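You operate a simulated robot arm through the tools that you are given. There is no shell and no other tool. Be economical: measure what you need, move in short steps, check, and stop when the job is done.

Carry out the task below with a simulated robot arm. There is one attempt and no reset: what you move stays moved.

## Task
Put things in order on the top of the side table. At the end: the cream butter tub is on the green small tray; the black sink plug stands where the clear tall glass stood; the blue peg from the top of the side table stands where the black sink plug stood; the clear tall glass stands where the cream butter tub stood; whatever was shut is shut again. Leave all else as you found it, and nothing knocked over.

The check looks at the end state, three seconds after you hand in, the way a careful person would. Anything else that was tipped, shoved, dropped, spilled or broken makes it a failure.

## Robot
A 7-joint arm with a two-finger parallel gripper, fixed in place. Base frame: the origin is at the foot of the arm, x ahead of it, y to its left, z up; the work surface is at about z = 0. Lengths are in m, angles in degrees, forces in N, time in s.
With the tool pointing down near the work surface it reaches from about 0.24 to 0.62 m from the base axis. Its first joint turns from -66.0 to 66.0 degrees. Payload 2.6 kg.
The TCP is the grasp point between the finger pads, 0.03 m short of the fingertips. In the tool frame z runs along the fingers and y along their closing line. Largest opening 0.094 m; finger width 0.028, thickness 0.01; the body of the gripper, 0.05 by 0.096 m, starts 0.055 m behind the TCP.
Orientation is told as [roll, pitch, yaw] about the base's x, y, z axes, in that order, counted from this pose: with the fingers straight down and closing along the base's y, the tool's x points along the base's -x, its y along +y and its z along -z.

## Interface
- The arm moves only by the tool arm_command. Its argument "increments" is a list of rows, each a list of 3 entries, a list of its own where there are three numbers: the shift along the tool's x, y, z in m, then the turn, a rotation vector about the tool's x, y, z in degrees, then the opening, from 0 (shut) to 1 (fully open). In form: [[[x, y, z], [ax, ay, az], jaw], ...]. A call has 1 to 20 rows; each row is the pose to reach, as a shift and turn from the pose commanded when the call began, along the tool's axes at that moment. Rows are played at 5 a second. More than 0.05 m and 8.6 degrees between two rows, or a gripper value outside its range, and nothing of the call is played. Where a pose cannot be reached the arm comes as near as it can. A force on the tool above 40 N (or 10 N above the force at the start of the call, whichever is more), or a blocked arm, ends the call early, and 0.2 s more pass. The fingers move at their own pace (about 0.072 m/s each) and stop on an object; they squeeze with about 36 N. The grip force told is the motor's: it shows also when the fingers shut on nothing. Time passes only in rows, and 0.2 s behind the last, so rows that repeat a pose let the fingers close. The reply holds the time, the measured pose of the TCP, the force on the tool along the base axes, the opening and the grip force, in the units named above and with some noise.
- Cameras (640 x 400 px; columns grow to the right, rows downward): "scene" is fixed at [0.0504, 0.4642, 0.5726]; the picture's right is [-0.47, -0.88, 0.00], its down [-0.52, 0.28, -0.81] and it looks along [0.71, -0.38, -0.59] (base axes); focal length 242 px, centre (320, 200). "wrist" rides on the gripper at [0.076, 0.014, -0.102] in the tool frame; the picture's right is [-0.18, 0.98, 0.00], its down [-0.75, -0.14, -0.64] and it looks along [-0.63, -0.12, 0.77] (tool axes); focal length 243 px, centre (320, 200). There is no depth. A picture from a camera that has moved, and an enlarged one, comes with that camera's place and axes in the base frame and with its lens. The place of the scene camera against the robot may be out by one fixed shift of up to 0.018 m in any direction.
- snapshot(camera): a new picture of that camera. It takes no simulated time.
- zoom(camera, box): a new picture of the part [left, top, right, bottom] of that camera's present view, enlarged. It takes no simulated time.
- sign_off(): hands the job in; it is judged then, once.

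Go step by step. Nothing tells you positions but the pictures and the camera data: compare them with the known pose of the tool, close in by small moves and look again before you grip or let go. The budget is 120 turns and 64 pictures, counting those below and the enlarged ones. Unless the task says otherwise, let go and move clear before handing in, and close with one line.

The tools are called after ">>>" as a command line: name --argument value ..., lists and objects as JSON in quotes. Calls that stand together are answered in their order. arm_command: Moves the arm, as the interface text tells. Its arguments: {"type":"object","properties":{"increments":{"type":"array","items":{"type":"array"}}},"required":["increments"]} The other tools are called the same way: snapshot (camera) takes a picture; zoom (camera, box) takes an enlarged picture of a part of a camera's view; sign_off () hands the job in.

At the start:

```text
t: 0.0
ee_pos: [0.3847, 0.0806, 0.3617]
orientation: [0.0, 0.0, 0.0]
contact_force: [-0.8, -0.5, 0.4]
finger_gap: 0.0941
finger_force: 0.0
```

scene: 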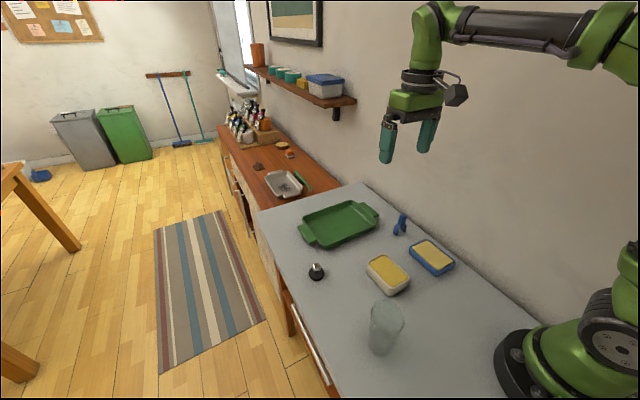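
wrist: 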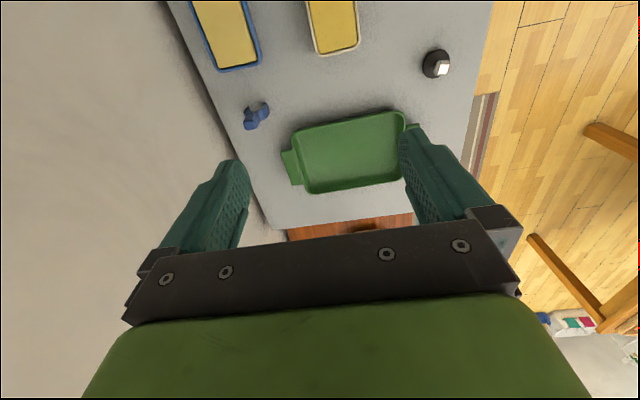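

I see the tray at roughly (0.58, 0.10), the cream tub at (0.32, 0.12), the plug at (0.42, 0.27), the glass at (0.19, 0.24) and the peg at (0.46, -0.06). The order tub, glass, plug, peg needs no buffer place. First I'll look closer.

>>> zoom --camera "scene" --box '[280, 180, 480, 305]'

>>> zoom --camera "scene" --box '[290, 250, 450, 400]'

>>> zoom --camera "wrist" --box '[180, 0, 480, 190]'

```text
3.20 times, centred on (380, 242) of scene
camera zoom: at [0.0504, 0.4642, 0.5726], right [-0.47, -0.88, 0.0], down [-0.52, 0.28, -0.81], along [0.71, -0.38, -0.59], focal length 773 px, centre (128, 64)
```

zoom: 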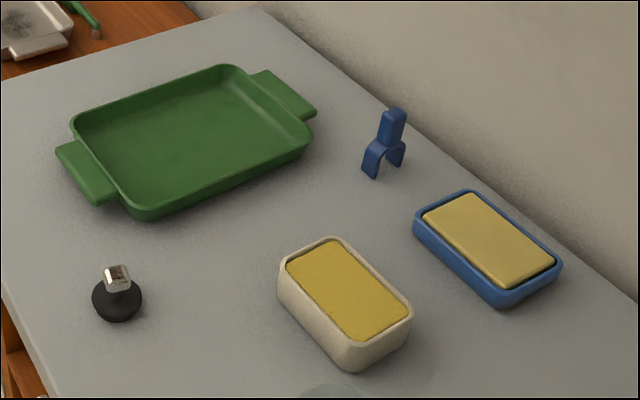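

```text
2.67 times, centred on (370, 325) of scene
camera zoom: at [0.0504, 0.4642, 0.5726], right [-0.47, -0.88, 0.0], down [-0.52, 0.28, -0.81], along [0.71, -0.38, -0.59], focal length 644 px, centre (187, -133)
```

zoom: 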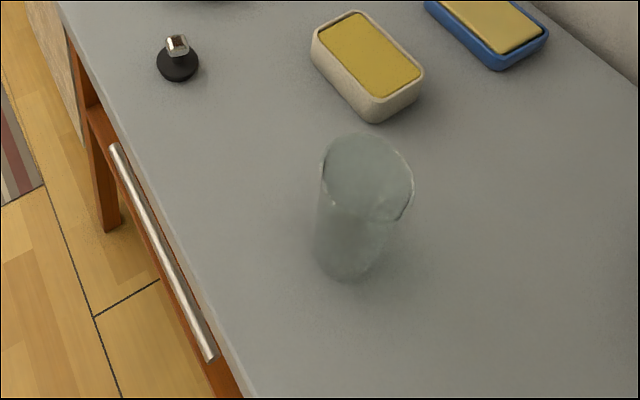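

```text
2.11 times, centred on (330, 95) of wrist
camera zoom: at [0.3086, 0.0957, 0.4638], right [0.18, 0.98, 0.0], down [0.75, -0.14, 0.64], along [0.63, -0.12, -0.77], focal length 511 px, centre (299, 421)
```

zoom: 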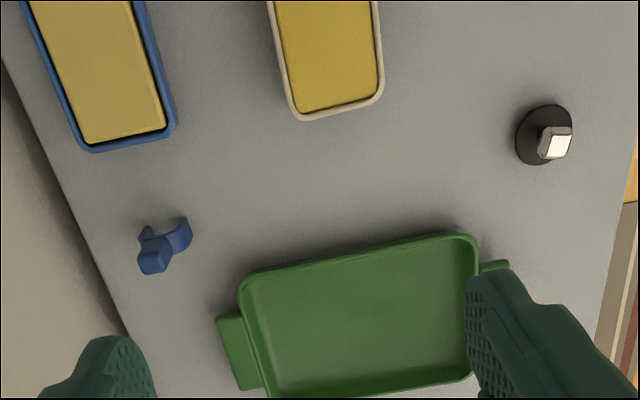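

Both cameras agree to within about 5 mm. The tub is near (0.328, 0.110), about 0.064 wide and long along x. I'll go above it and look again.

>>> arm_command --increments '[[[0.014, 0.007, 0.04], [0, 0, 0], 1], [[0.028, 0.015, 0.08], [0, 0, 0], 1], [[0.042, 0.022, 0.12], [0, 0, 0], 1], [[0.055, 0.03, 0.16], [0, 0, 0], 1], [[0.055, 0.03, 0.18], [0, 0, 0], 1], [[0.055, 0.03, 0.18], [0, 0, 0], 1]]'

>>> snapshot --camera "wrist"

>>> snapshot --camera "scene"

```text
t: 1.4
ee_pos: [0.3364, 0.1122, 0.1845]
orientation: [0.1, -0.1, 0.0]
contact_force: [0.3, -0.6, -0.6]
finger_gap: 0.0941
finger_force: 0.0
```

```text
58 pictures are left
camera wrist: at [0.2585, 0.127, 0.2855], right [0.18, 0.98, 0.0], down [0.75, -0.14, 0.64], along [0.63, -0.12, -0.77], focal length 243 px, centre (320, 200)
```

wrist: 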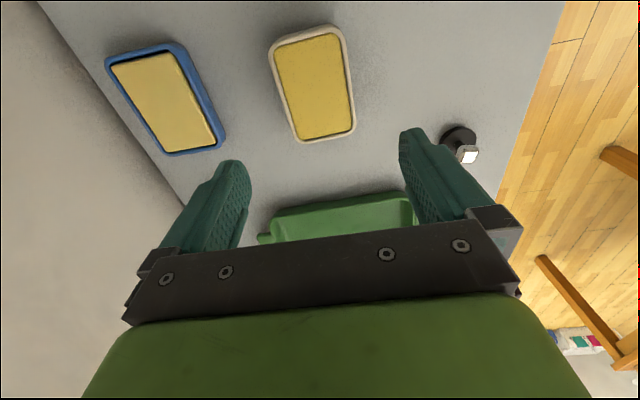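

```text
57 pictures are left
```

scene: 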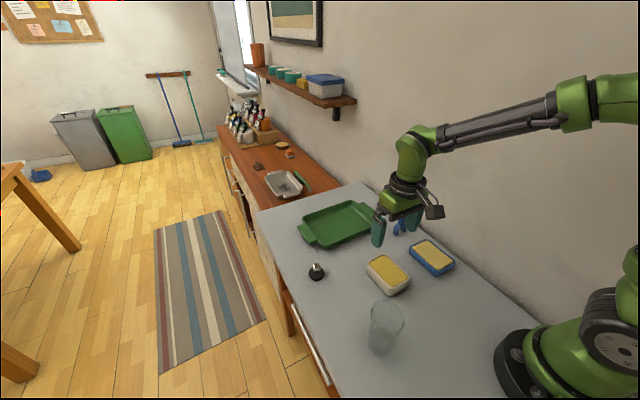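

The tub is centred at about (0.327, 0.111) with yaw 0. I'll lower partway and check the pose.

>>> arm_command --increments '[[[0.003, 0, 0.04], [0, 0, 0], 1], [[0.003, 0, 0.08], [0, 0, 0], 1], [[0.003, 0, 0.09], [0, 0, 0], 1], [[0.003, 0, 0.09], [0, 0, 0], 1], [[0.003, 0, 0.09], [0, 0, 0], 1]]'

>>> snapshot --camera "wrist"

```text
t: 2.6
ee_pos: [0.3287, 0.1131, 0.0959]
orientation: [0.0, 0.0, 0.0]
contact_force: [-0.6, -0.4, -0.3]
finger_gap: 0.0941
finger_force: 0.1
```

```text
56 pictures are left
camera wrist: at [0.2512, 0.1267, 0.1971], right [0.18, 0.98, 0.0], down [0.75, -0.14, 0.64], along [0.63, -0.12, -0.77], focal length 243 px, centre (320, 200)
```

wrist: 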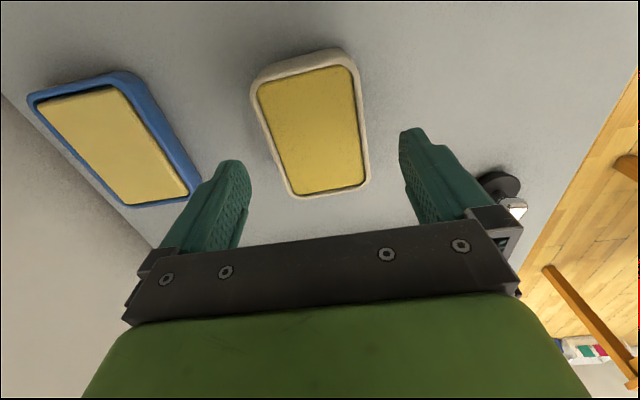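

The hand is centred over the tub to within about 2 mm. I'll lower it and grip.

>>> arm_command --increments '[[[0, -0.002, 0.025], [0, 0, 0], 1], [[0, -0.002, 0.047], [0, 0, 0], 1], [[0, -0.002, 0.049], [0, 0, 0], 1], [[0, -0.002, 0.049], [0, 0, 0], 1], [[0, -0.002, 0.049], [0, 0, 0], 0.5], [[0, -0.002, 0.049], [0, 0, 0], 0.4], [[0, -0.002, 0.049], [0, 0, 0], 0.4], [[0, -0.002, 0.049], [0, 0, 0], 0.4]]'

>>> snapshot --camera "scene"

```text
t: 4.4
ee_pos: [0.3277, 0.1083, 0.0459]
orientation: [0.1, 0.1, 0.0]
contact_force: [1.1, 0.1, -0.3]
finger_gap: 0.0693
finger_force: 36.2
```

```text
55 pictures are left
```

scene: 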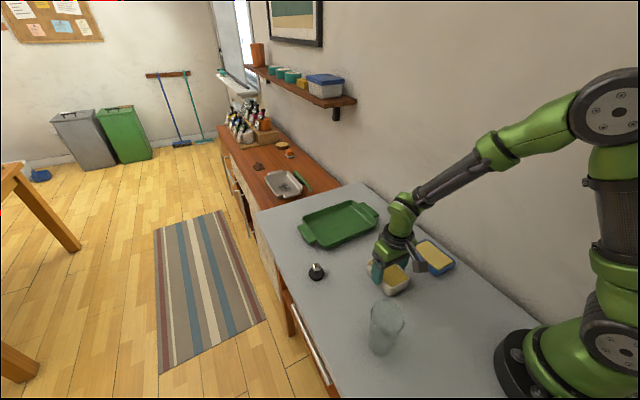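

Gripped, with the gap at 0.069. I'll lift it and carry it forward toward the tray.

>>> arm_command --increments '[[[0, 0, -0.03], [0, 0, 0], 0.4], [[0, 0, -0.06], [0, 0, 0], 0.4], [[0, 0, -0.09], [0, 0, 0], 0.4], [[0, 0, -0.11], [0, 0, 0], 0.4], [[-0.03, 0, -0.11], [0, 0, 0], 0.4], [[-0.06, 0, -0.11], [0, 0, 0], 0.4], [[-0.09, 0, -0.11], [0, 0, 0], 0.4], [[-0.12, 0, -0.11], [0, 0, 0], 0.4], [[-0.15, 0, -0.11], [0, 0, 0], 0.4], [[-0.18, 0, -0.11], [0, 0, 0], 0.4], [[-0.21, 0, -0.11], [0, 0, 0], 0.4], [[-0.24, 0, -0.11], [0, 0, 0], 0.4], [[-0.24, 0, -0.11], [0, 0, 0], 0.4], [[-0.24, 0, -0.11], [0, 0, 0], 0.4]]'

>>> snapshot --camera "wrist"

>>> snapshot --camera "scene"

```text
t: 7.4
ee_pos: [0.5654, 0.1108, 0.1526]
orientation: [0.0, 0.0, 0.0]
contact_force: [-0.3, -0.1, -3.0]
finger_gap: 0.0697
finger_force: 36.5
```

```text
54 pictures are left
camera wrist: at [0.4884, 0.1257, 0.2538], right [0.18, 0.98, 0.0], down [0.75, -0.14, 0.64], along [0.63, -0.12, -0.77], focal length 243 px, centre (320, 200)
```

wrist: 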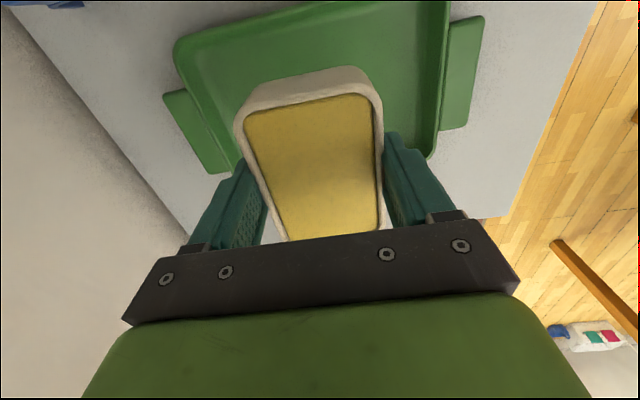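

```text
53 pictures are left
```

scene: 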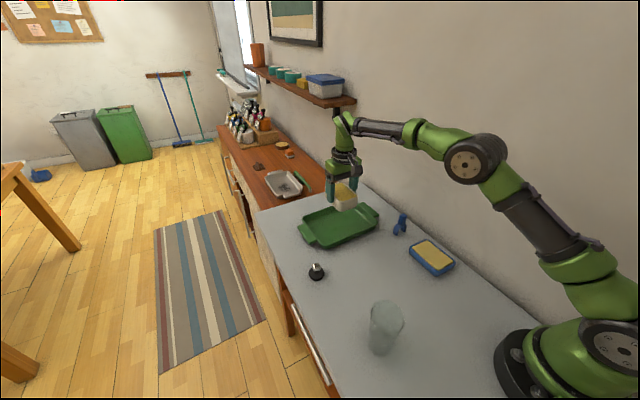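

The tray's centre is at about (0.575, 0.112). I'll shift 1 cm forward and lower to just above its floor.

>>> arm_command --increments '[[[-0.01, -0.001, 0.02], [0, 0, 0], 0.4], [[-0.01, -0.001, 0.045], [0, 0, 0], 0.4], [[-0.01, -0.001, 0.07], [0, 0, 0], 0.4], [[-0.01, -0.001, 0.085], [0, 0, 0], 0.4], [[-0.01, -0.001, 0.095], [0, 0, 0], 0.4], [[-0.01, -0.001, 0.099], [0, 0, 0], 0.4], [[-0.01, -0.001, 0.099], [0, 0, 0], 0.4]]'

>>> zoom --camera "scene" --box '[280, 160, 420, 260]'

>>> snapshot --camera "wrist"

```text
t: 9.0
ee_pos: [0.5774, 0.1078, 0.0536]
orientation: [0.1, 0.1, 0.0]
contact_force: [0.3, 0.1, -3.2]
finger_gap: 0.0691
finger_force: 35.9
```

```text
4.00 times, centred on (350, 210) of scene
camera zoom: at [0.0504, 0.4642, 0.5726], right [-0.47, -0.88, 0.0], down [-0.52, 0.28, -0.81], along [0.71, -0.38, -0.59], focal length 966 px, centre (200, 160)
```

zoom: 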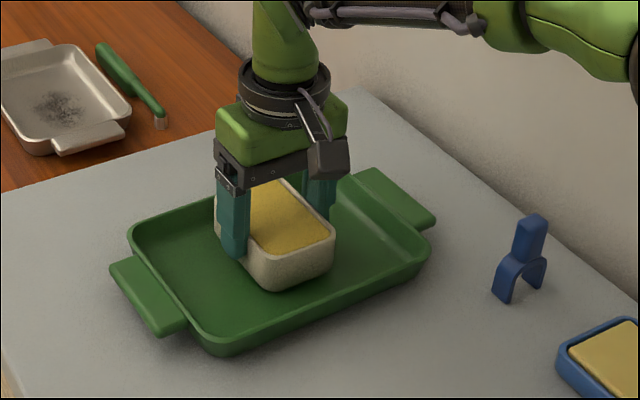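

```text
51 pictures are left
camera wrist: at [0.5001, 0.1227, 0.1555], right [0.18, 0.98, 0.0], down [0.75, -0.14, 0.64], along [0.63, -0.12, -0.77], focal length 243 px, centre (320, 200)
```

wrist: 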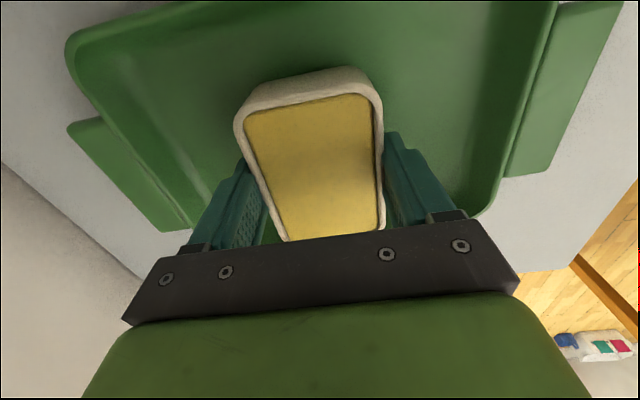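

It has room on every side and is still hanging, since the force reads only its weight. I'll lower it millimetre by millimetre.

>>> arm_command --increments '[[[0, 0, 0.0015], [0, 0, 0], 0.4], [[0, 0, 0.003], [0, 0, 0], 0.4], [[0, 0, 0.003], [0, 0, 0], 0.4]]'

```text
t: 9.8
ee_pos: [0.5764, 0.1091, 0.0517]
orientation: [0.0, -0.1, 0.0]
contact_force: [-0.3, 0.2, -2.9]
finger_gap: 0.0695
finger_force: 35.9
```

>>> arm_command --increments '[[[0, 0, 0.001], [0, 0, 0], 0.4], [[0, 0, 0.002], [0, 0, 0], 0.4], [[0, 0, 0.002], [0, 0, 0], 0.4]]'

```text
t: 10.6
ee_pos: [0.5783, 0.109, 0.0518]
orientation: [0.1, -0.2, 0.0]
contact_force: [-4.1, -2.9, 12.9]
finger_gap: 0.0695
finger_force: 35.9
```

It has touched down (+13 N). I'll let go and go straight up.

>>> arm_command --increments '[[[0, 0, -0.0005], [0, 0, 0], 0.85], [[0, 0, -0.001], [0, 0, 0], 1], [[0, 0, -0.001], [0, 0, 0], 1], [[0, 0, -0.02], [0, 0, 0], 1], [[0, 0, -0.05], [0, 0, 0], 1], [[0, 0, -0.09], [0, 0, 0], 1], [[0, 0, -0.13], [0, 0, 0], 1], [[0, 0, -0.17], [0, 0, 0], 1], [[0, 0, -0.17], [0, 0, 0], 1]]'

>>> zoom --camera "scene" --box '[280, 160, 420, 260]'

```text
t: 12.6
ee_pos: [0.5765, 0.1094, 0.2211]
orientation: [0.0, 0.0, 0.1]
contact_force: [0.8, -0.2, 0.7]
finger_gap: 0.0938
finger_force: 0.1
```

```text
4.00 times, centred on (350, 210) of scene
camera zoom: at [0.0504, 0.4642, 0.5726], right [-0.47, -0.88, 0.0], down [-0.52, 0.28, -0.81], along [0.71, -0.38, -0.59], focal length 966 px, centre (200, 160)
```

zoom: 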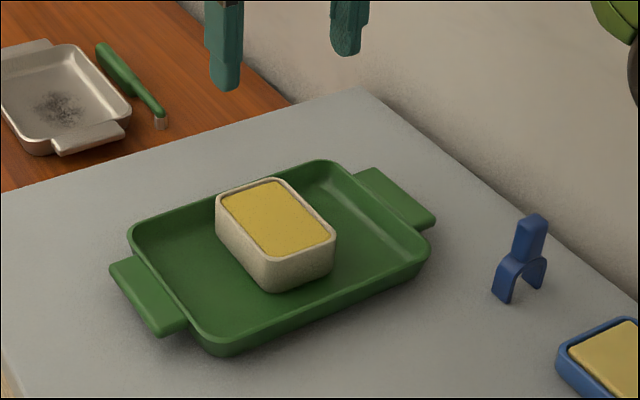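

The tub is on the tray. Next I'll move high above the glass area and locate the glass.

>>> arm_command --increments '[[[0, 0, -0.04], [0, 0, 0], 1], [[0, 0, -0.08], [0, 0, 0], 1], [[0.038, 0.014, -0.08], [0, 0, 0], 1], [[0.076, 0.028, -0.08], [0, 0, 0], 1], [[0.114, 0.042, -0.08], [0, 0, 0], 1], [[0.152, 0.056, -0.08], [0, 0, 0], 1], [[0.19, 0.07, -0.08], [0, 0, 0], 1], [[0.228, 0.084, -0.08], [0, 0, 0], 1], [[0.266, 0.1, -0.08], [0, 0, 0], 1], [[0.304, 0.115, -0.08], [0, 0, 0], 1], [[0.336, 0.128, -0.08], [0, 0, 0], 1], [[0.336, 0.128, -0.08], [0, 0, 0], 1], [[0.336, 0.128, -0.08], [0, 0, 0], 1]]'

>>> snapshot --camera "wrist"

>>> snapshot --camera "scene"

```text
t: 15.4
ee_pos: [0.2422, 0.2367, 0.3005]
orientation: [0.0, 0.0, -0.1]
contact_force: [-0.5, -0.1, 0.5]
finger_gap: 0.0939
finger_force: 0.1
out of reach, approached as far as the arm can: row 1, 2, 4, 5, 6
```

```text
49 pictures are left
camera wrist: at [0.165, 0.2507, 0.4034], right [0.18, 0.98, 0.0], down [0.75, -0.14, 0.64], along [0.63, -0.12, -0.77], focal length 243 px, centre (320, 200)
```

wrist: 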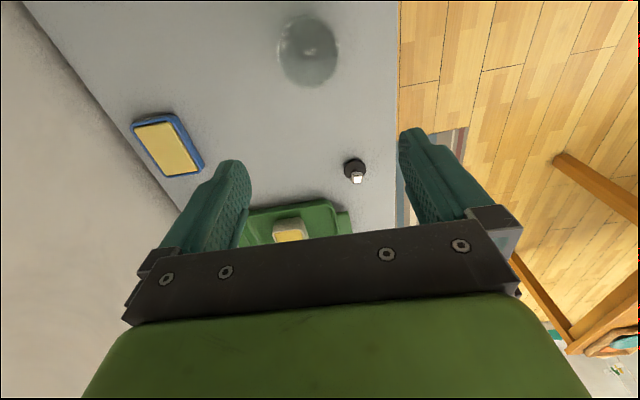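

```text
48 pictures are left
```

scene: 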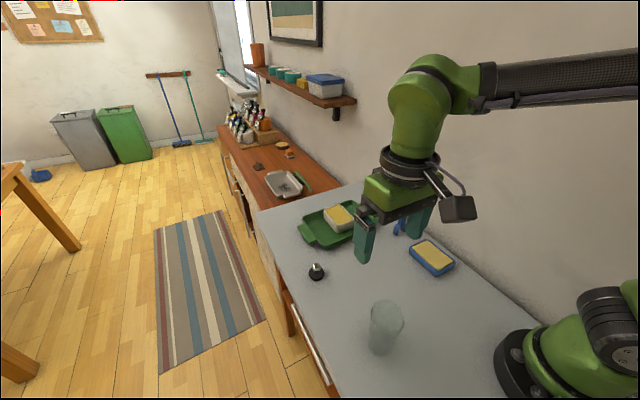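

>>> zoom --camera "wrist" --box '[248, 0, 408, 100]'

```text
4.00 times, centred on (328, 50) of wrist
camera zoom: at [0.165, 0.2507, 0.4034], right [0.18, 0.98, 0.0], down [0.75, -0.14, 0.64], along [0.63, -0.12, -0.77], focal length 970 px, centre (288, 800)
```

zoom: 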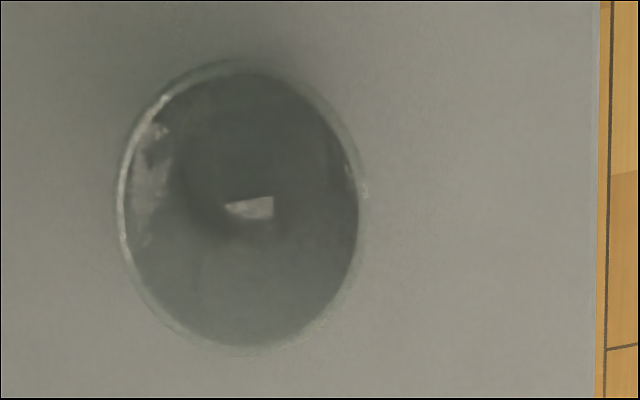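

Triangulating the two views puts the glass rim at about (0.205, 0.231) with its top at z≈0.12 and a diameter of about 0.06. I'll move above it and check.

>>> arm_command --increments '[[[0.02, -0.003, 0.03], [0, 0, 0], 1], [[0.037, -0.006, 0.06], [0, 0, 0], 1], [[0.037, -0.006, 0.1], [0, 0, 0], 1], [[0.037, -0.006, 0.1], [0, 0, 0], 1], [[0.037, -0.006, 0.1], [0, 0, 0], 1]]'

>>> snapshot --camera "wrist"

>>> zoom --camera "scene" --box '[290, 220, 450, 370]'

```text
t: 16.6
ee_pos: [0.2066, 0.2311, 0.202]
orientation: [0.0, 0.0, 0.0]
contact_force: [0.0, 0.4, -0.8]
finger_gap: 0.0941
finger_force: 0.1
```

```text
46 pictures are left
camera wrist: at [0.1293, 0.2459, 0.3044], right [0.18, 0.98, 0.0], down [0.75, -0.14, 0.64], along [0.63, -0.12, -0.77], focal length 243 px, centre (320, 200)
```

wrist: 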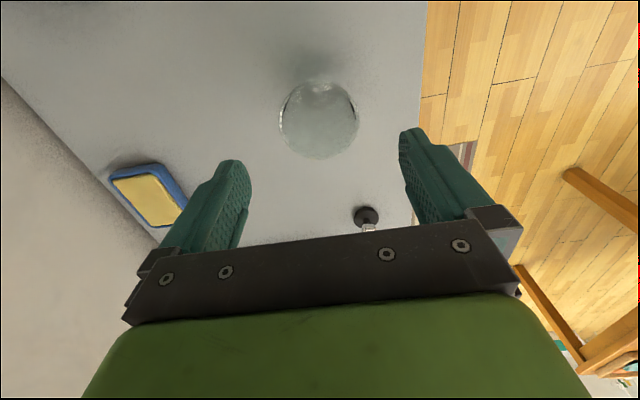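

```text
2.67 times, centred on (370, 295) of scene
camera zoom: at [0.0504, 0.4642, 0.5726], right [-0.47, -0.88, 0.0], down [-0.52, 0.28, -0.81], along [0.71, -0.38, -0.59], focal length 644 px, centre (187, -53)
```

zoom: 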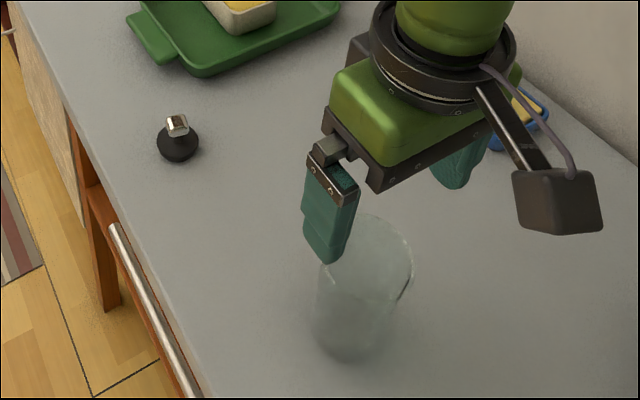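

The rim is at about (0.203, 0.230), within 3 mm of the hand. I'll lower it around the glass.

>>> arm_command --increments '[[[0.003, -0.002, 0.03], [0, 0, 0], 1], [[0.003, -0.002, 0.06], [0, 0, 0], 1], [[0.003, -0.002, 0.085], [0, 0, 0], 1], [[0.003, -0.002, 0.107], [0, 0, 0], 1], [[0.003, -0.002, 0.107], [0, 0, 0], 1], [[0.003, -0.002, 0.107], [0, 0, 0], 1]]'

>>> snapshot --camera "wrist"

>>> zoom --camera "scene" --box '[290, 250, 450, 400]'

```text
t: 18.0
ee_pos: [0.2007, 0.2286, 0.0921]
orientation: [0.0, -0.1, 0.1]
contact_force: [-0.5, -0.1, 0.0]
finger_gap: 0.094
finger_force: 0.1
```

```text
44 pictures are left
camera wrist: at [0.125, 0.2421, 0.1947], right [0.18, 0.98, 0.0], down [0.75, -0.14, 0.64], along [0.63, -0.12, -0.77], focal length 243 px, centre (320, 200)
```

wrist: 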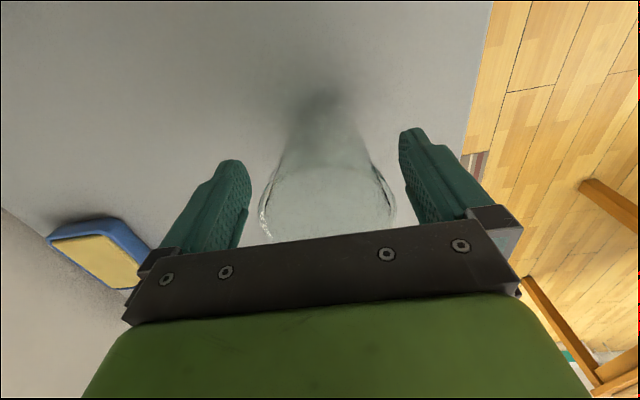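

```text
2.67 times, centred on (370, 325) of scene
camera zoom: at [0.0504, 0.4642, 0.5726], right [-0.47, -0.88, 0.0], down [-0.52, 0.28, -0.81], along [0.71, -0.38, -0.59], focal length 644 px, centre (187, -133)
```

zoom: 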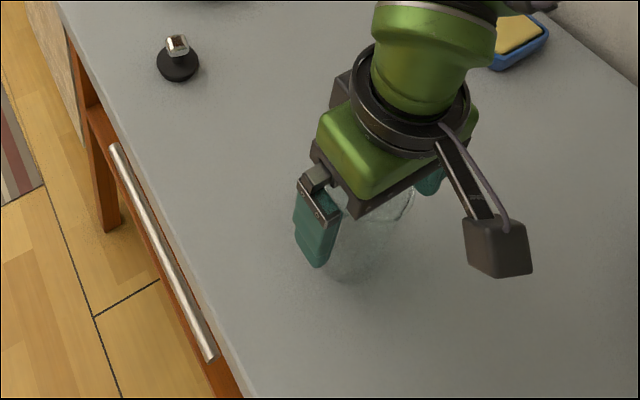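

The glass sits between the fingers. I'll correct by 3 mm, then close gently and read the grip.

>>> arm_command --increments '[[[-0.003, 0.003, 0.003], [0, 0, 0], 1], [[-0.003, 0.003, 0.003], [0, 0, 0], 1], [[-0.003, 0.003, 0.003], [0, 0, 0], 0.75], [[-0.003, 0.003, 0.003], [0, 0, 0], 0.6], [[-0.003, 0.003, 0.003], [0, 0, 0], 0.45], [[-0.003, 0.003, 0.003], [0, 0, 0], 0.4], [[-0.003, 0.003, 0.003], [0, 0, 0], 0.4]]'

>>> zoom --camera "scene" --box '[290, 250, 450, 400]'

```text
t: 19.6
ee_pos: [0.2045, 0.2314, 0.0907]
orientation: [0.0, 0.0, 0.0]
contact_force: [-0.5, 0.5, -0.3]
finger_gap: 0.0723
finger_force: 36.1
```

```text
2.67 times, centred on (370, 325) of scene
camera zoom: at [0.0504, 0.4642, 0.5726], right [-0.47, -0.88, 0.0], down [-0.52, 0.28, -0.81], along [0.71, -0.38, -0.59], focal length 644 px, centre (187, -133)
```

zoom: 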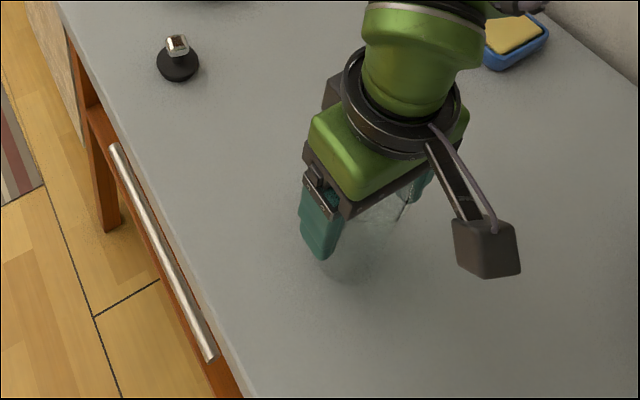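

The glass is gripped at 0.072. I'll lift it and carry it to the tub's old place at (0.327, 0.110), keeping it level.

>>> arm_command --increments '[[[0, 0, -0.01], [0, 0, 0], 0.4], [[0, 0, -0.025], [0, 0, 0], 0.4], [[0, 0, -0.045], [0, 0, 0], 0.4], [[0, 0, -0.05], [0, 0, 0], 0.4], [[-0.015, -0.015, -0.05], [0, 0, 0], 0.4], [[-0.035, -0.035, -0.05], [0, 0, 0], 0.4], [[-0.055, -0.055, -0.05], [0, 0, 0], 0.4], [[-0.075, -0.075, -0.05], [0, 0, 0], 0.4], [[-0.095, -0.095, -0.05], [0, 0, 0], 0.4], [[-0.112, -0.112, -0.05], [0, 0, 0], 0.4], [[-0.1225, -0.1213, -0.05], [0, 0, 0], 0.4], [[-0.1225, -0.1213, -0.05], [0, 0, 0], 0.4], [[-0.1225, -0.1213, -0.05], [0, 0, 0], 0.4]]'

>>> zoom --camera "scene" --box '[290, 220, 450, 320]'

>>> snapshot --camera "wrist"

```text
t: 22.4
ee_pos: [0.3296, 0.113, 0.1396]
orientation: [0.1, 0.0, 0.1]
contact_force: [0.0, -0.1, -2.3]
finger_gap: 0.072
finger_force: 35.5
```

```text
4.00 times, centred on (370, 270) of scene
camera zoom: at [0.0504, 0.4642, 0.5726], right [-0.47, -0.88, 0.0], down [-0.52, 0.28, -0.81], along [0.71, -0.38, -0.59], focal length 966 px, centre (120, -80)
```

zoom: 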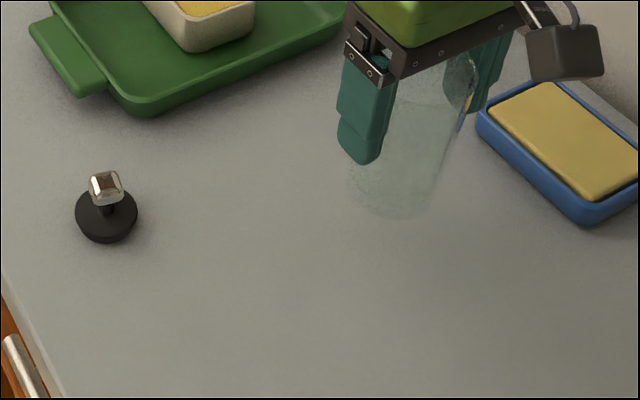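

```text
40 pictures are left
camera wrist: at [0.2522, 0.126, 0.2405], right [0.18, 0.98, 0.0], down [0.75, -0.14, 0.64], along [0.63, -0.12, -0.77], focal length 243 px, centre (320, 200)
```

wrist: 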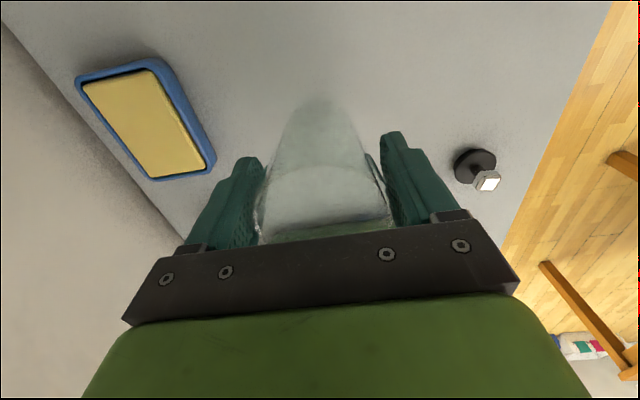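

The glass is hanging level over the spot. I'll lower it slowly until it touches.

>>> arm_command --increments '[[[0.001, -0.001, 0.015], [0, 0, 0], 0.4], [[0.001, -0.001, 0.03], [0, 0, 0], 0.4], [[0.001, -0.001, 0.04], [0, 0, 0], 0.4], [[0.001, -0.001, 0.045], [0, 0, 0], 0.4], [[0.001, -0.001, 0.047], [0, 0, 0], 0.4], [[0.001, -0.001, 0.048], [0, 0, 0], 0.4], [[0.001, -0.001, 0.048], [0, 0, 0], 0.4]]'

```text
t: 24.0
ee_pos: [0.3265, 0.1094, 0.0906]
orientation: [-0.1, 0.0, 0.0]
contact_force: [0.3, -0.3, -2.3]
finger_gap: 0.0723
finger_force: 36.5
```

>>> arm_command --increments '[[[0, 0, 0.001], [0, 0, 0], 0.4], [[0, 0, 0.002], [0, 0, 0], 0.4], [[0, 0, 0.002], [0, 0, 0], 0.4]]'

```text
t: 24.8
ee_pos: [0.3276, 0.1105, 0.0893]
orientation: [0.0, -0.2, 0.0]
contact_force: [-2.1, -5.5, 18.0]
finger_gap: 0.0723
finger_force: 35.6
```

It is on the table (+18 N). I'll ease off, release and rise straight up.

>>> arm_command --increments '[[[0, 0, -0.001], [0, 0, 0], 0.4], [[0, 0, -0.0012], [0, 0, 0], 0.85], [[0, 0, -0.0012], [0, 0, 0], 1], [[0, 0, -0.0012], [0, 0, 0], 1], [[0, 0, -0.02], [0, 0, 0], 1], [[0, 0, -0.05], [0, 0, 0], 1], [[0, 0, -0.09], [0, 0, 0], 1], [[0, 0, -0.13], [0, 0, 0], 1], [[0, 0, -0.16], [0, 0, 0], 1], [[0, 0, -0.16], [0, 0, 0], 1]]'

>>> snapshot --camera "scene"

```text
t: 27.0
ee_pos: [0.3284, 0.1104, 0.2477]
orientation: [0.0, 0.1, 0.0]
contact_force: [-0.6, -0.3, -0.1]
finger_gap: 0.0939
finger_force: 0.1
```

```text
39 pictures are left
```

scene: 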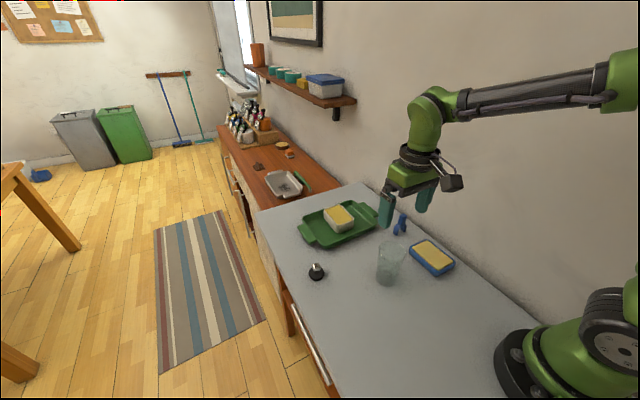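

The glass stands in place. Next I'll move over the plug at about (0.429, 0.268) for a close look.

>>> arm_command --increments '[[[-0.025, 0.038, 0], [0, 0, 0], 1], [[-0.05, 0.076, 0], [0, 0, 0], 1], [[-0.075, 0.114, 0], [0, 0, 0], 1], [[-0.1, 0.155, 0], [0, 0, 0], 1], [[-0.1, 0.155, 0.045], [0, 0, 0], 1], [[-0.1, 0.155, 0.09], [0, 0, 0], 1], [[-0.1, 0.155, 0.1], [0, 0, 0], 1], [[-0.1, 0.155, 0.1], [0, 0, 0], 1]]'

>>> snapshot --camera "wrist"

>>> zoom --camera "scene" --box '[270, 220, 366, 280]'

```text
t: 28.8
ee_pos: [0.4276, 0.2647, 0.1493]
orientation: [0.0, 0.1, 0.1]
contact_force: [0.8, -0.1, -0.1]
finger_gap: 0.0937
finger_force: 0.1
```

```text
38 pictures are left
camera wrist: at [0.3507, 0.2773, 0.2495], right [0.18, 0.98, 0.0], down [0.75, -0.14, 0.64], along [0.63, -0.12, -0.77], focal length 243 px, centre (320, 200)
```

wrist: 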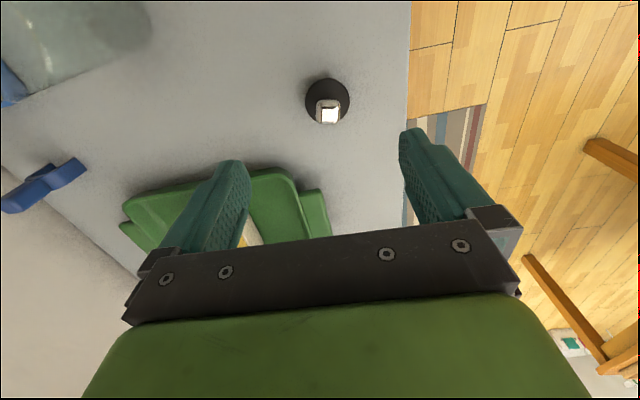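

```text
6.67 times, centred on (318, 250) of scene
camera zoom: at [0.0504, 0.4642, 0.5726], right [-0.47, -0.88, 0.0], down [-0.52, 0.28, -0.81], along [0.71, -0.38, -0.59], focal length 1610 px, centre (333, -133)
```

zoom: 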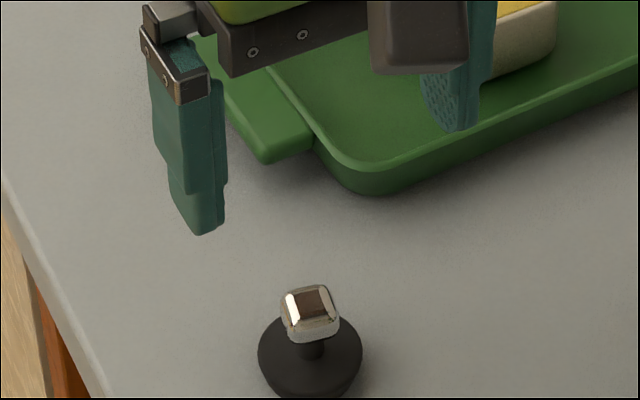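

The plug is at about (0.427, 0.269): disc about 0.045 wide, square knob about 0.02 wide with its top near z=0.04. I'll lower and look at the knob's angle.

>>> arm_command --increments '[[[0, 0.003, 0.03], [0, 0, 0], 1], [[0, 0.003, 0.06], [0, 0, 0], 1], [[0, 0.003, 0.06], [0, 0, 0], 1], [[0, 0.003, 0.06], [0, 0, 0], 1]]'

>>> zoom --camera "wrist" --box '[240, 60, 432, 180]'

>>> zoom --camera "scene" --box '[270, 230, 366, 290]'

```text
t: 29.8
ee_pos: [0.4263, 0.2633, 0.088]
orientation: [-0.1, 0.1, 0.1]
contact_force: [-0.4, 0.0, 0.4]
finger_gap: 0.094
finger_force: 0.1
```

```text
3.33 times, centred on (336, 120) of wrist
camera zoom: at [0.3489, 0.2774, 0.1892], right [0.18, 0.98, 0.0], down [0.75, -0.14, 0.64], along [0.63, -0.12, -0.77], focal length 809 px, centre (267, 467)
```

zoom: 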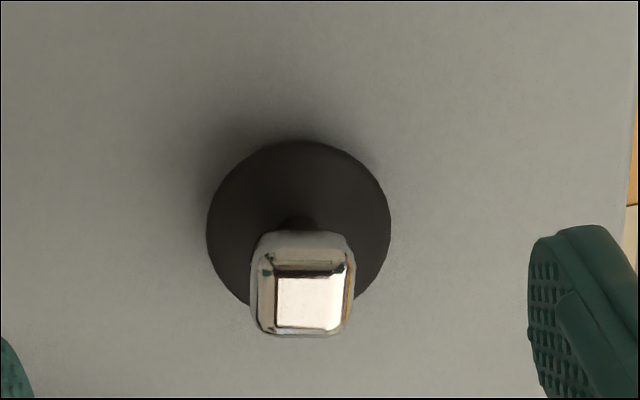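

```text
6.67 times, centred on (318, 260) of scene
camera zoom: at [0.0504, 0.4642, 0.5726], right [-0.47, -0.88, 0.0], down [-0.52, 0.28, -0.81], along [0.71, -0.38, -0.59], focal length 1610 px, centre (333, -200)
```

zoom: 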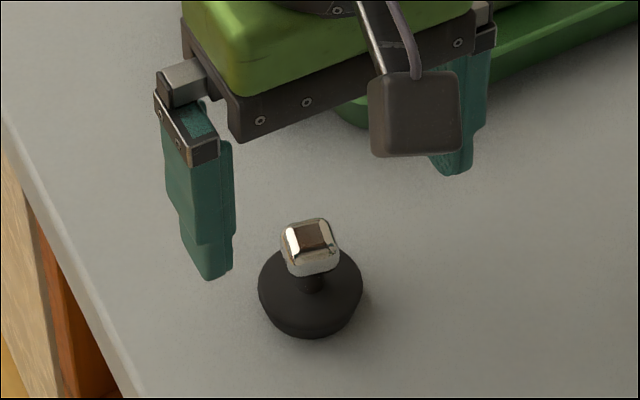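

The knob's faces are turned about -10° and its centre is at (0.426, 0.270), with the top near z≈0.047. I'll turn to match, shift, lower and grip the knob.

>>> arm_command --increments '[[[0, 0.004, 0], [0, 0, 5], 1], [[0, 0.007, 0], [0, 0, 10], 1], [[0, 0.007, 0.015], [0, 0, 10], 1], [[0, 0.007, 0.034], [0, 0, 10], 1], [[0, 0.007, 0.034], [0, 0, 10], 1], [[0, 0.007, 0.034], [0, 0, 10], 1]]'

>>> snapshot --camera "wrist"

>>> zoom --camera "scene" --box '[270, 230, 366, 290]'

```text
t: 31.2
ee_pos: [0.4241, 0.2731, 0.055]
orientation: [0.0, 0.0, -9.9]
contact_force: [0.1, -0.7, 0.3]
finger_gap: 0.0938
finger_force: 0.1
```

```text
34 pictures are left
camera wrist: at [0.3506, 0.2998, 0.1563], right [0.35, 0.94, 0.0], down [0.72, -0.27, 0.64], along [0.6, -0.23, -0.77], focal length 243 px, centre (320, 200)
```

wrist: 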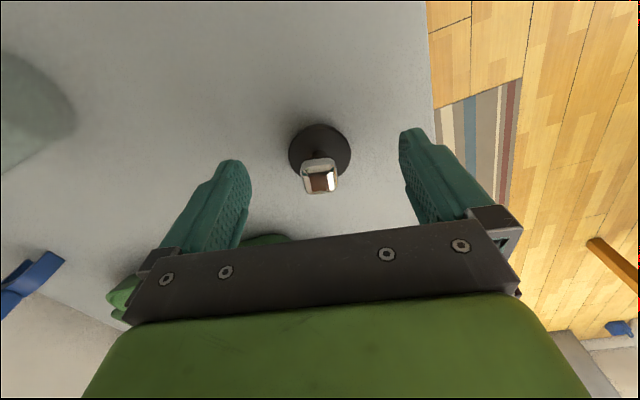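

```text
6.67 times, centred on (318, 260) of scene
camera zoom: at [0.0504, 0.4642, 0.5726], right [-0.47, -0.88, 0.0], down [-0.52, 0.28, -0.81], along [0.71, -0.38, -0.59], focal length 1610 px, centre (333, -200)
```

zoom: 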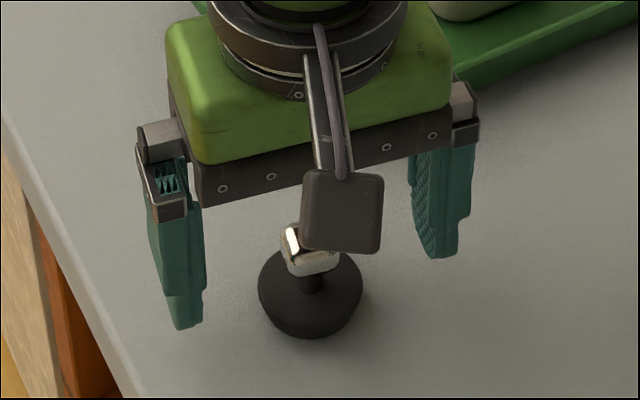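

The knob is centred between the fingers. I'll close.

>>> arm_command --increments '[[[0, 0, 0.001], [0, 0, 0], 0.7], [[0, 0, 0.001], [0, 0, 0], 0.4], [[0, 0, 0.001], [0, 0, 0], 0.1], [[0, 0, 0.001], [0, 0, 0], 0], [[0, 0, 0.001], [0, 0, 0], 0], [[0, 0, 0.001], [0, 0, 0], 0]]'

>>> zoom --camera "scene" --box '[270, 230, 366, 290]'

```text
t: 32.6
ee_pos: [0.4228, 0.2726, 0.0535]
orientation: [0.0, 0.0, -10.0]
contact_force: [1.5, -1.9, 0.8]
finger_gap: 0.0206
finger_force: 35.7
```

```text
6.67 times, centred on (318, 260) of scene
camera zoom: at [0.0504, 0.4642, 0.5726], right [-0.47, -0.88, 0.0], down [-0.52, 0.28, -0.81], along [0.71, -0.38, -0.59], focal length 1610 px, centre (333, -200)
```

zoom: 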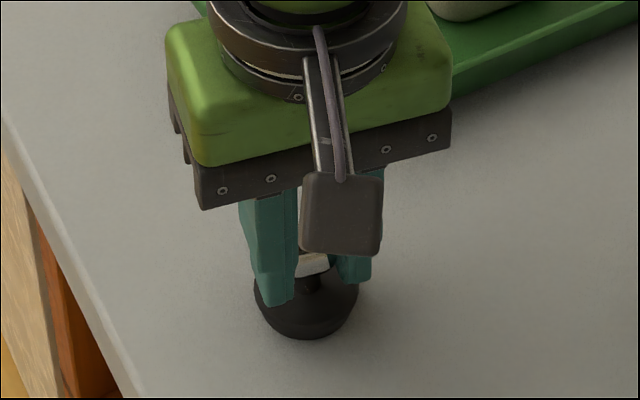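

The knob is gripped at 0.0206. I'll lift it and carry it to the glass's old place at about (0.204, 0.231).

>>> arm_command --increments '[[[0, 0, -0.01], [0, 0, 0], 0], [[0, 0, -0.03], [0, 0, 0], 0], [[0, 0, -0.06], [0, 0, 0], 0], [[0.03, -0.0113, -0.06], [0, 0, 0], 0], [[0.06, -0.0227, -0.06], [0, 0, 0], 0], [[0.09, -0.034, -0.06], [0, 0, 0], 0], [[0.12, -0.0453, -0.06], [0, 0, 0], 0], [[0.15, -0.0566, -0.06], [0, 0, 0], 0], [[0.18, -0.068, -0.06], [0, 0, 0], 0], [[0.21, -0.0793, -0.06], [0, 0, 0], 0], [[0.21, -0.0793, -0.06], [0, 0, 0], 0], [[0.21, -0.0793, -0.06], [0, 0, 0], 0]]'

>>> snapshot --camera "wrist"

>>> snapshot --camera "scene"

```text
t: 35.2
ee_pos: [0.2057, 0.2345, 0.1141]
orientation: [0.0, 0.0, -10.0]
contact_force: [1.2, -0.4, -0.9]
finger_gap: 0.0208
finger_force: 36.0
```

```text
31 pictures are left
camera wrist: at [0.1327, 0.2611, 0.2157], right [0.35, 0.94, 0.0], down [0.72, -0.27, 0.64], along [0.6, -0.23, -0.77], focal length 243 px, centre (320, 200)
```

wrist: 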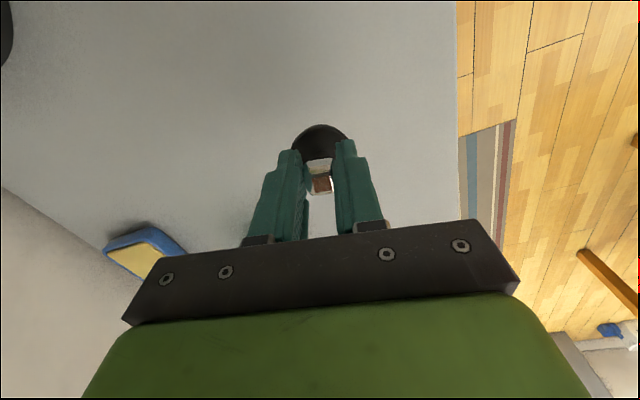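

```text
30 pictures are left
```

scene: 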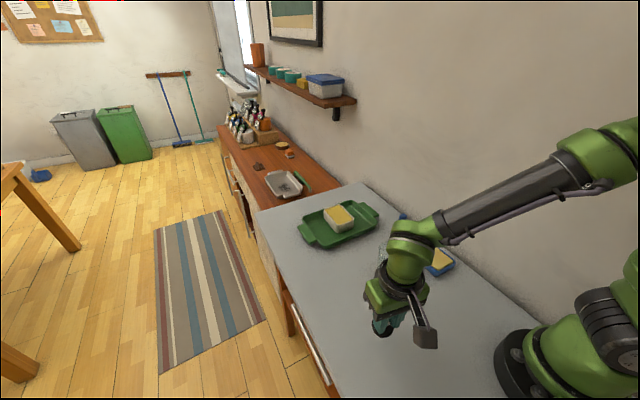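

It's about 3 mm off the target, so I'll correct that and lower.

>>> arm_command --increments '[[[0.001, -0.003, 0.02], [0, 0, 0], 0], [[0.001, -0.003, 0.04], [0, 0, 0], 0], [[0.001, -0.003, 0.053], [0, 0, 0], 0], [[0.001, -0.003, 0.057], [0, 0, 0], 0], [[0.001, -0.003, 0.058], [0, 0, 0], 0], [[0.001, -0.003, 0.058], [0, 0, 0], 0]]'

```text
t: 36.6
ee_pos: [0.2033, 0.2304, 0.0555]
orientation: [0.1, 0.1, -10.0]
contact_force: [-0.5, -0.1, -0.7]
finger_gap: 0.0211
finger_force: 35.9
```

>>> arm_command --increments '[[[0, 0, 0.001], [0, 0, 0], 0], [[0, 0, 0.002], [0, 0, 0], 0], [[0, 0, 0.002], [0, 0, 0], 0]]'

```text
t: 37.4
ee_pos: [0.2029, 0.2316, 0.0518]
orientation: [0.1, 0.1, -9.9]
contact_force: [-1.4, 0.3, 8.9]
finger_gap: 0.0209
finger_force: 35.3
```

It is down (+9 N). I'll release, rise and turn the yaw back to 0.

>>> arm_command --increments '[[[0, 0, -0.0005], [0, 0, 0], 0.4], [[0, 0, -0.0005], [0, 0, 0], 0.8], [[0, 0, -0.0005], [0, 0, 0], 0.8], [[0, 0, -0.02], [0, 0, 0], 0.8], [[0, 0, -0.06], [0, 0, 0], 0.8], [[0, 0, -0.1], [0, 0, 0], 0.8], [[0, 0, -0.15], [0, 0, -5], 1], [[0, 0, -0.2], [0, 0, -10], 1], [[0, 0, -0.2], [0, 0, -10], 1]]'

>>> snapshot --camera "scene"

```text
t: 39.4
ee_pos: [0.1996, 0.2311, 0.2558]
orientation: [-0.1, 0.0, 0.2]
contact_force: [0.2, -0.4, -0.3]
finger_gap: 0.0941
finger_force: 0.1
```

```text
29 pictures are left
```

scene: 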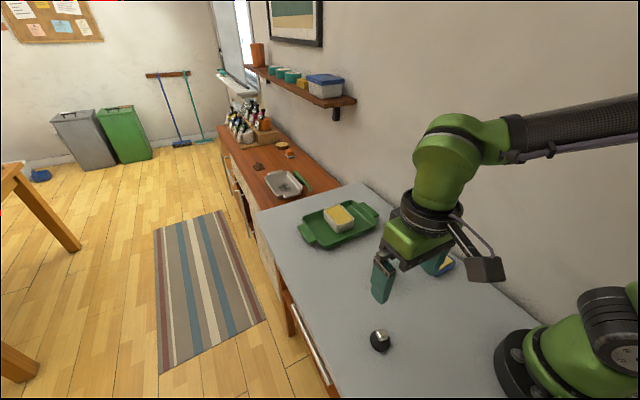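

The plug stands in place. Now I'll go over the peg, staying high while passing the glass.

>>> arm_command --increments '[[[-0.023, -0.028, 0], [0, 0, 0], 1], [[-0.046, -0.056, 0], [0, 0, 0], 1], [[-0.069, -0.084, 0], [0, 0, 0], 1], [[-0.092, -0.112, 0], [0, 0, 0], 1], [[-0.115, -0.14, 0], [0, 0, 0], 1], [[-0.138, -0.168, 0], [0, 0, 0], 1], [[-0.161, -0.196, 0], [0, 0, 0], 1], [[-0.184, -0.224, 0], [0, 0, 0], 1], [[-0.207, -0.252, 0], [0, 0, 0], 1], [[-0.235, -0.28, 0], [0, 0, 0], 1], [[-0.235, -0.28, 0], [0, 0, 0], 1], [[-0.235, -0.28, 0], [0, 0, 0], 1]]'

>>> snapshot --camera "wrist"

>>> snapshot --camera "scene"

```text
t: 42.0
ee_pos: [0.4407, -0.0502, 0.2528]
orientation: [0.1, 0.0, 0.0]
contact_force: [-0.8, 0.5, 0.8]
finger_gap: 0.094
finger_force: 0.0
```

```text
28 pictures are left
camera wrist: at [0.3642, -0.0364, 0.3541], right [0.18, 0.98, 0.0], down [0.75, -0.14, 0.64], along [0.63, -0.12, -0.77], focal length 243 px, centre (320, 200)
```

wrist: 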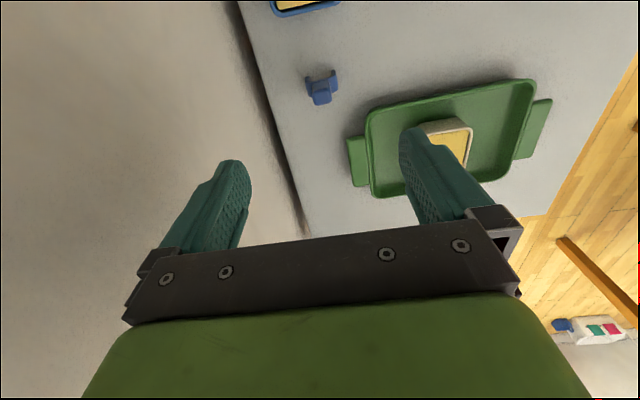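

```text
27 pictures are left
```

scene: 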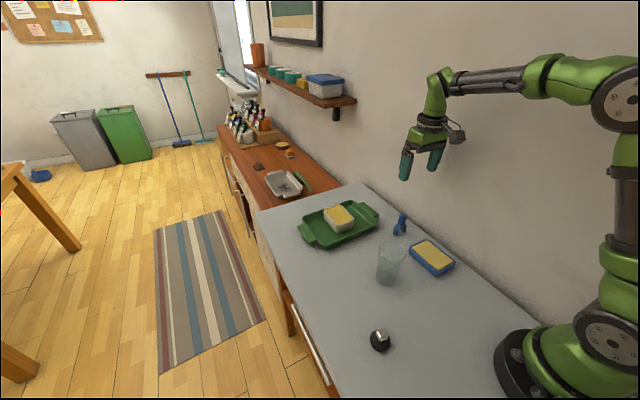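

The peg is at about (0.451, -0.051), with the wall at about y=-0.12. I'll zoom in for its angle.

>>> zoom --camera "wrist" --box '[272, 50, 368, 110]'

>>> zoom --camera "scene" --box '[352, 195, 448, 255]'

```text
6.67 times, centred on (320, 80) of wrist
camera zoom: at [0.3642, -0.0364, 0.3541], right [0.18, 0.98, 0.0], down [0.75, -0.14, 0.64], along [0.63, -0.12, -0.77], focal length 1618 px, centre (320, 1000)
```

zoom: 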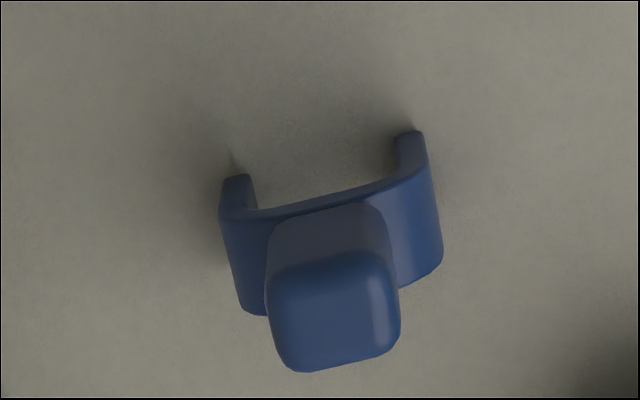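

```text
6.67 times, centred on (400, 225) of scene
camera zoom: at [0.0504, 0.4642, 0.5726], right [-0.47, -0.88, 0.0], down [-0.52, 0.28, -0.81], along [0.71, -0.38, -0.59], focal length 1610 px, centre (-213, 33)
```

zoom: 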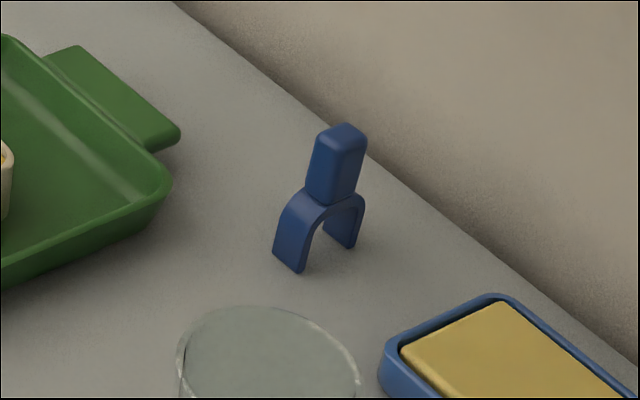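

The peg's legs lie along y with yaw about +3°, the post is about 0.022 wide, and the top is at about z=0.066. I'll approach with the jaws half open to stay off the wall.

>>> arm_command --increments '[[[-0.005, 0, 0.04], [0, 0, -1.5], 0.6], [[-0.01, 0, 0.08], [0, 0, -3], 0.6], [[-0.01, 0, 0.12], [0, 0, -3], 0.6], [[-0.01, 0, 0.14], [0, 0, -3], 0.6], [[-0.01, 0, 0.14], [0, 0, -3], 0.6], [[-0.01, 0, 0.14], [0, 0, -3], 0.6]]'

>>> snapshot --camera "wrist"

>>> zoom --camera "scene" --box '[352, 195, 448, 255]'

```text
t: 43.4
ee_pos: [0.4509, -0.0506, 0.1129]
orientation: [0.0, 0.0, 3.0]
contact_force: [-1.0, 0.2, 0.4]
finger_gap: 0.0565
finger_force: 0.0
```

```text
24 pictures are left
camera wrist: at [0.3722, -0.0401, 0.2142], right [0.13, 0.99, 0.0], down [0.76, -0.1, 0.64], along [0.64, -0.08, -0.77], focal length 243 px, centre (320, 200)
```

wrist: 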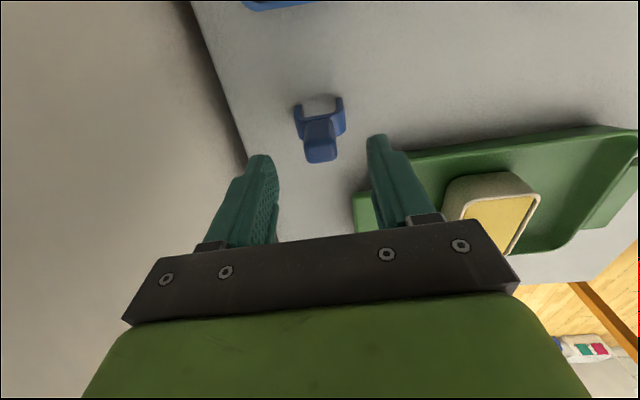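

```text
6.67 times, centred on (400, 225) of scene
camera zoom: at [0.0504, 0.4642, 0.5726], right [-0.47, -0.88, 0.0], down [-0.52, 0.28, -0.81], along [0.71, -0.38, -0.59], focal length 1610 px, centre (-213, 33)
```

zoom: 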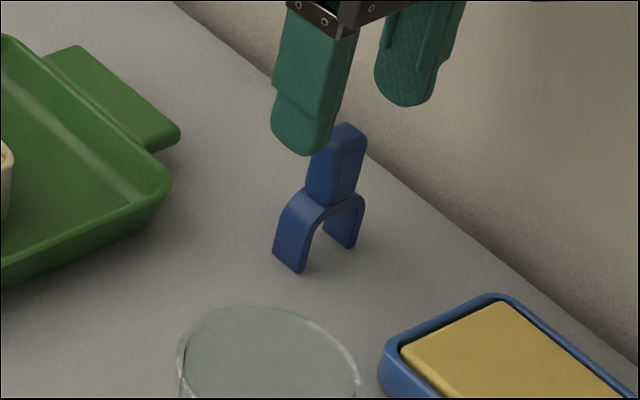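

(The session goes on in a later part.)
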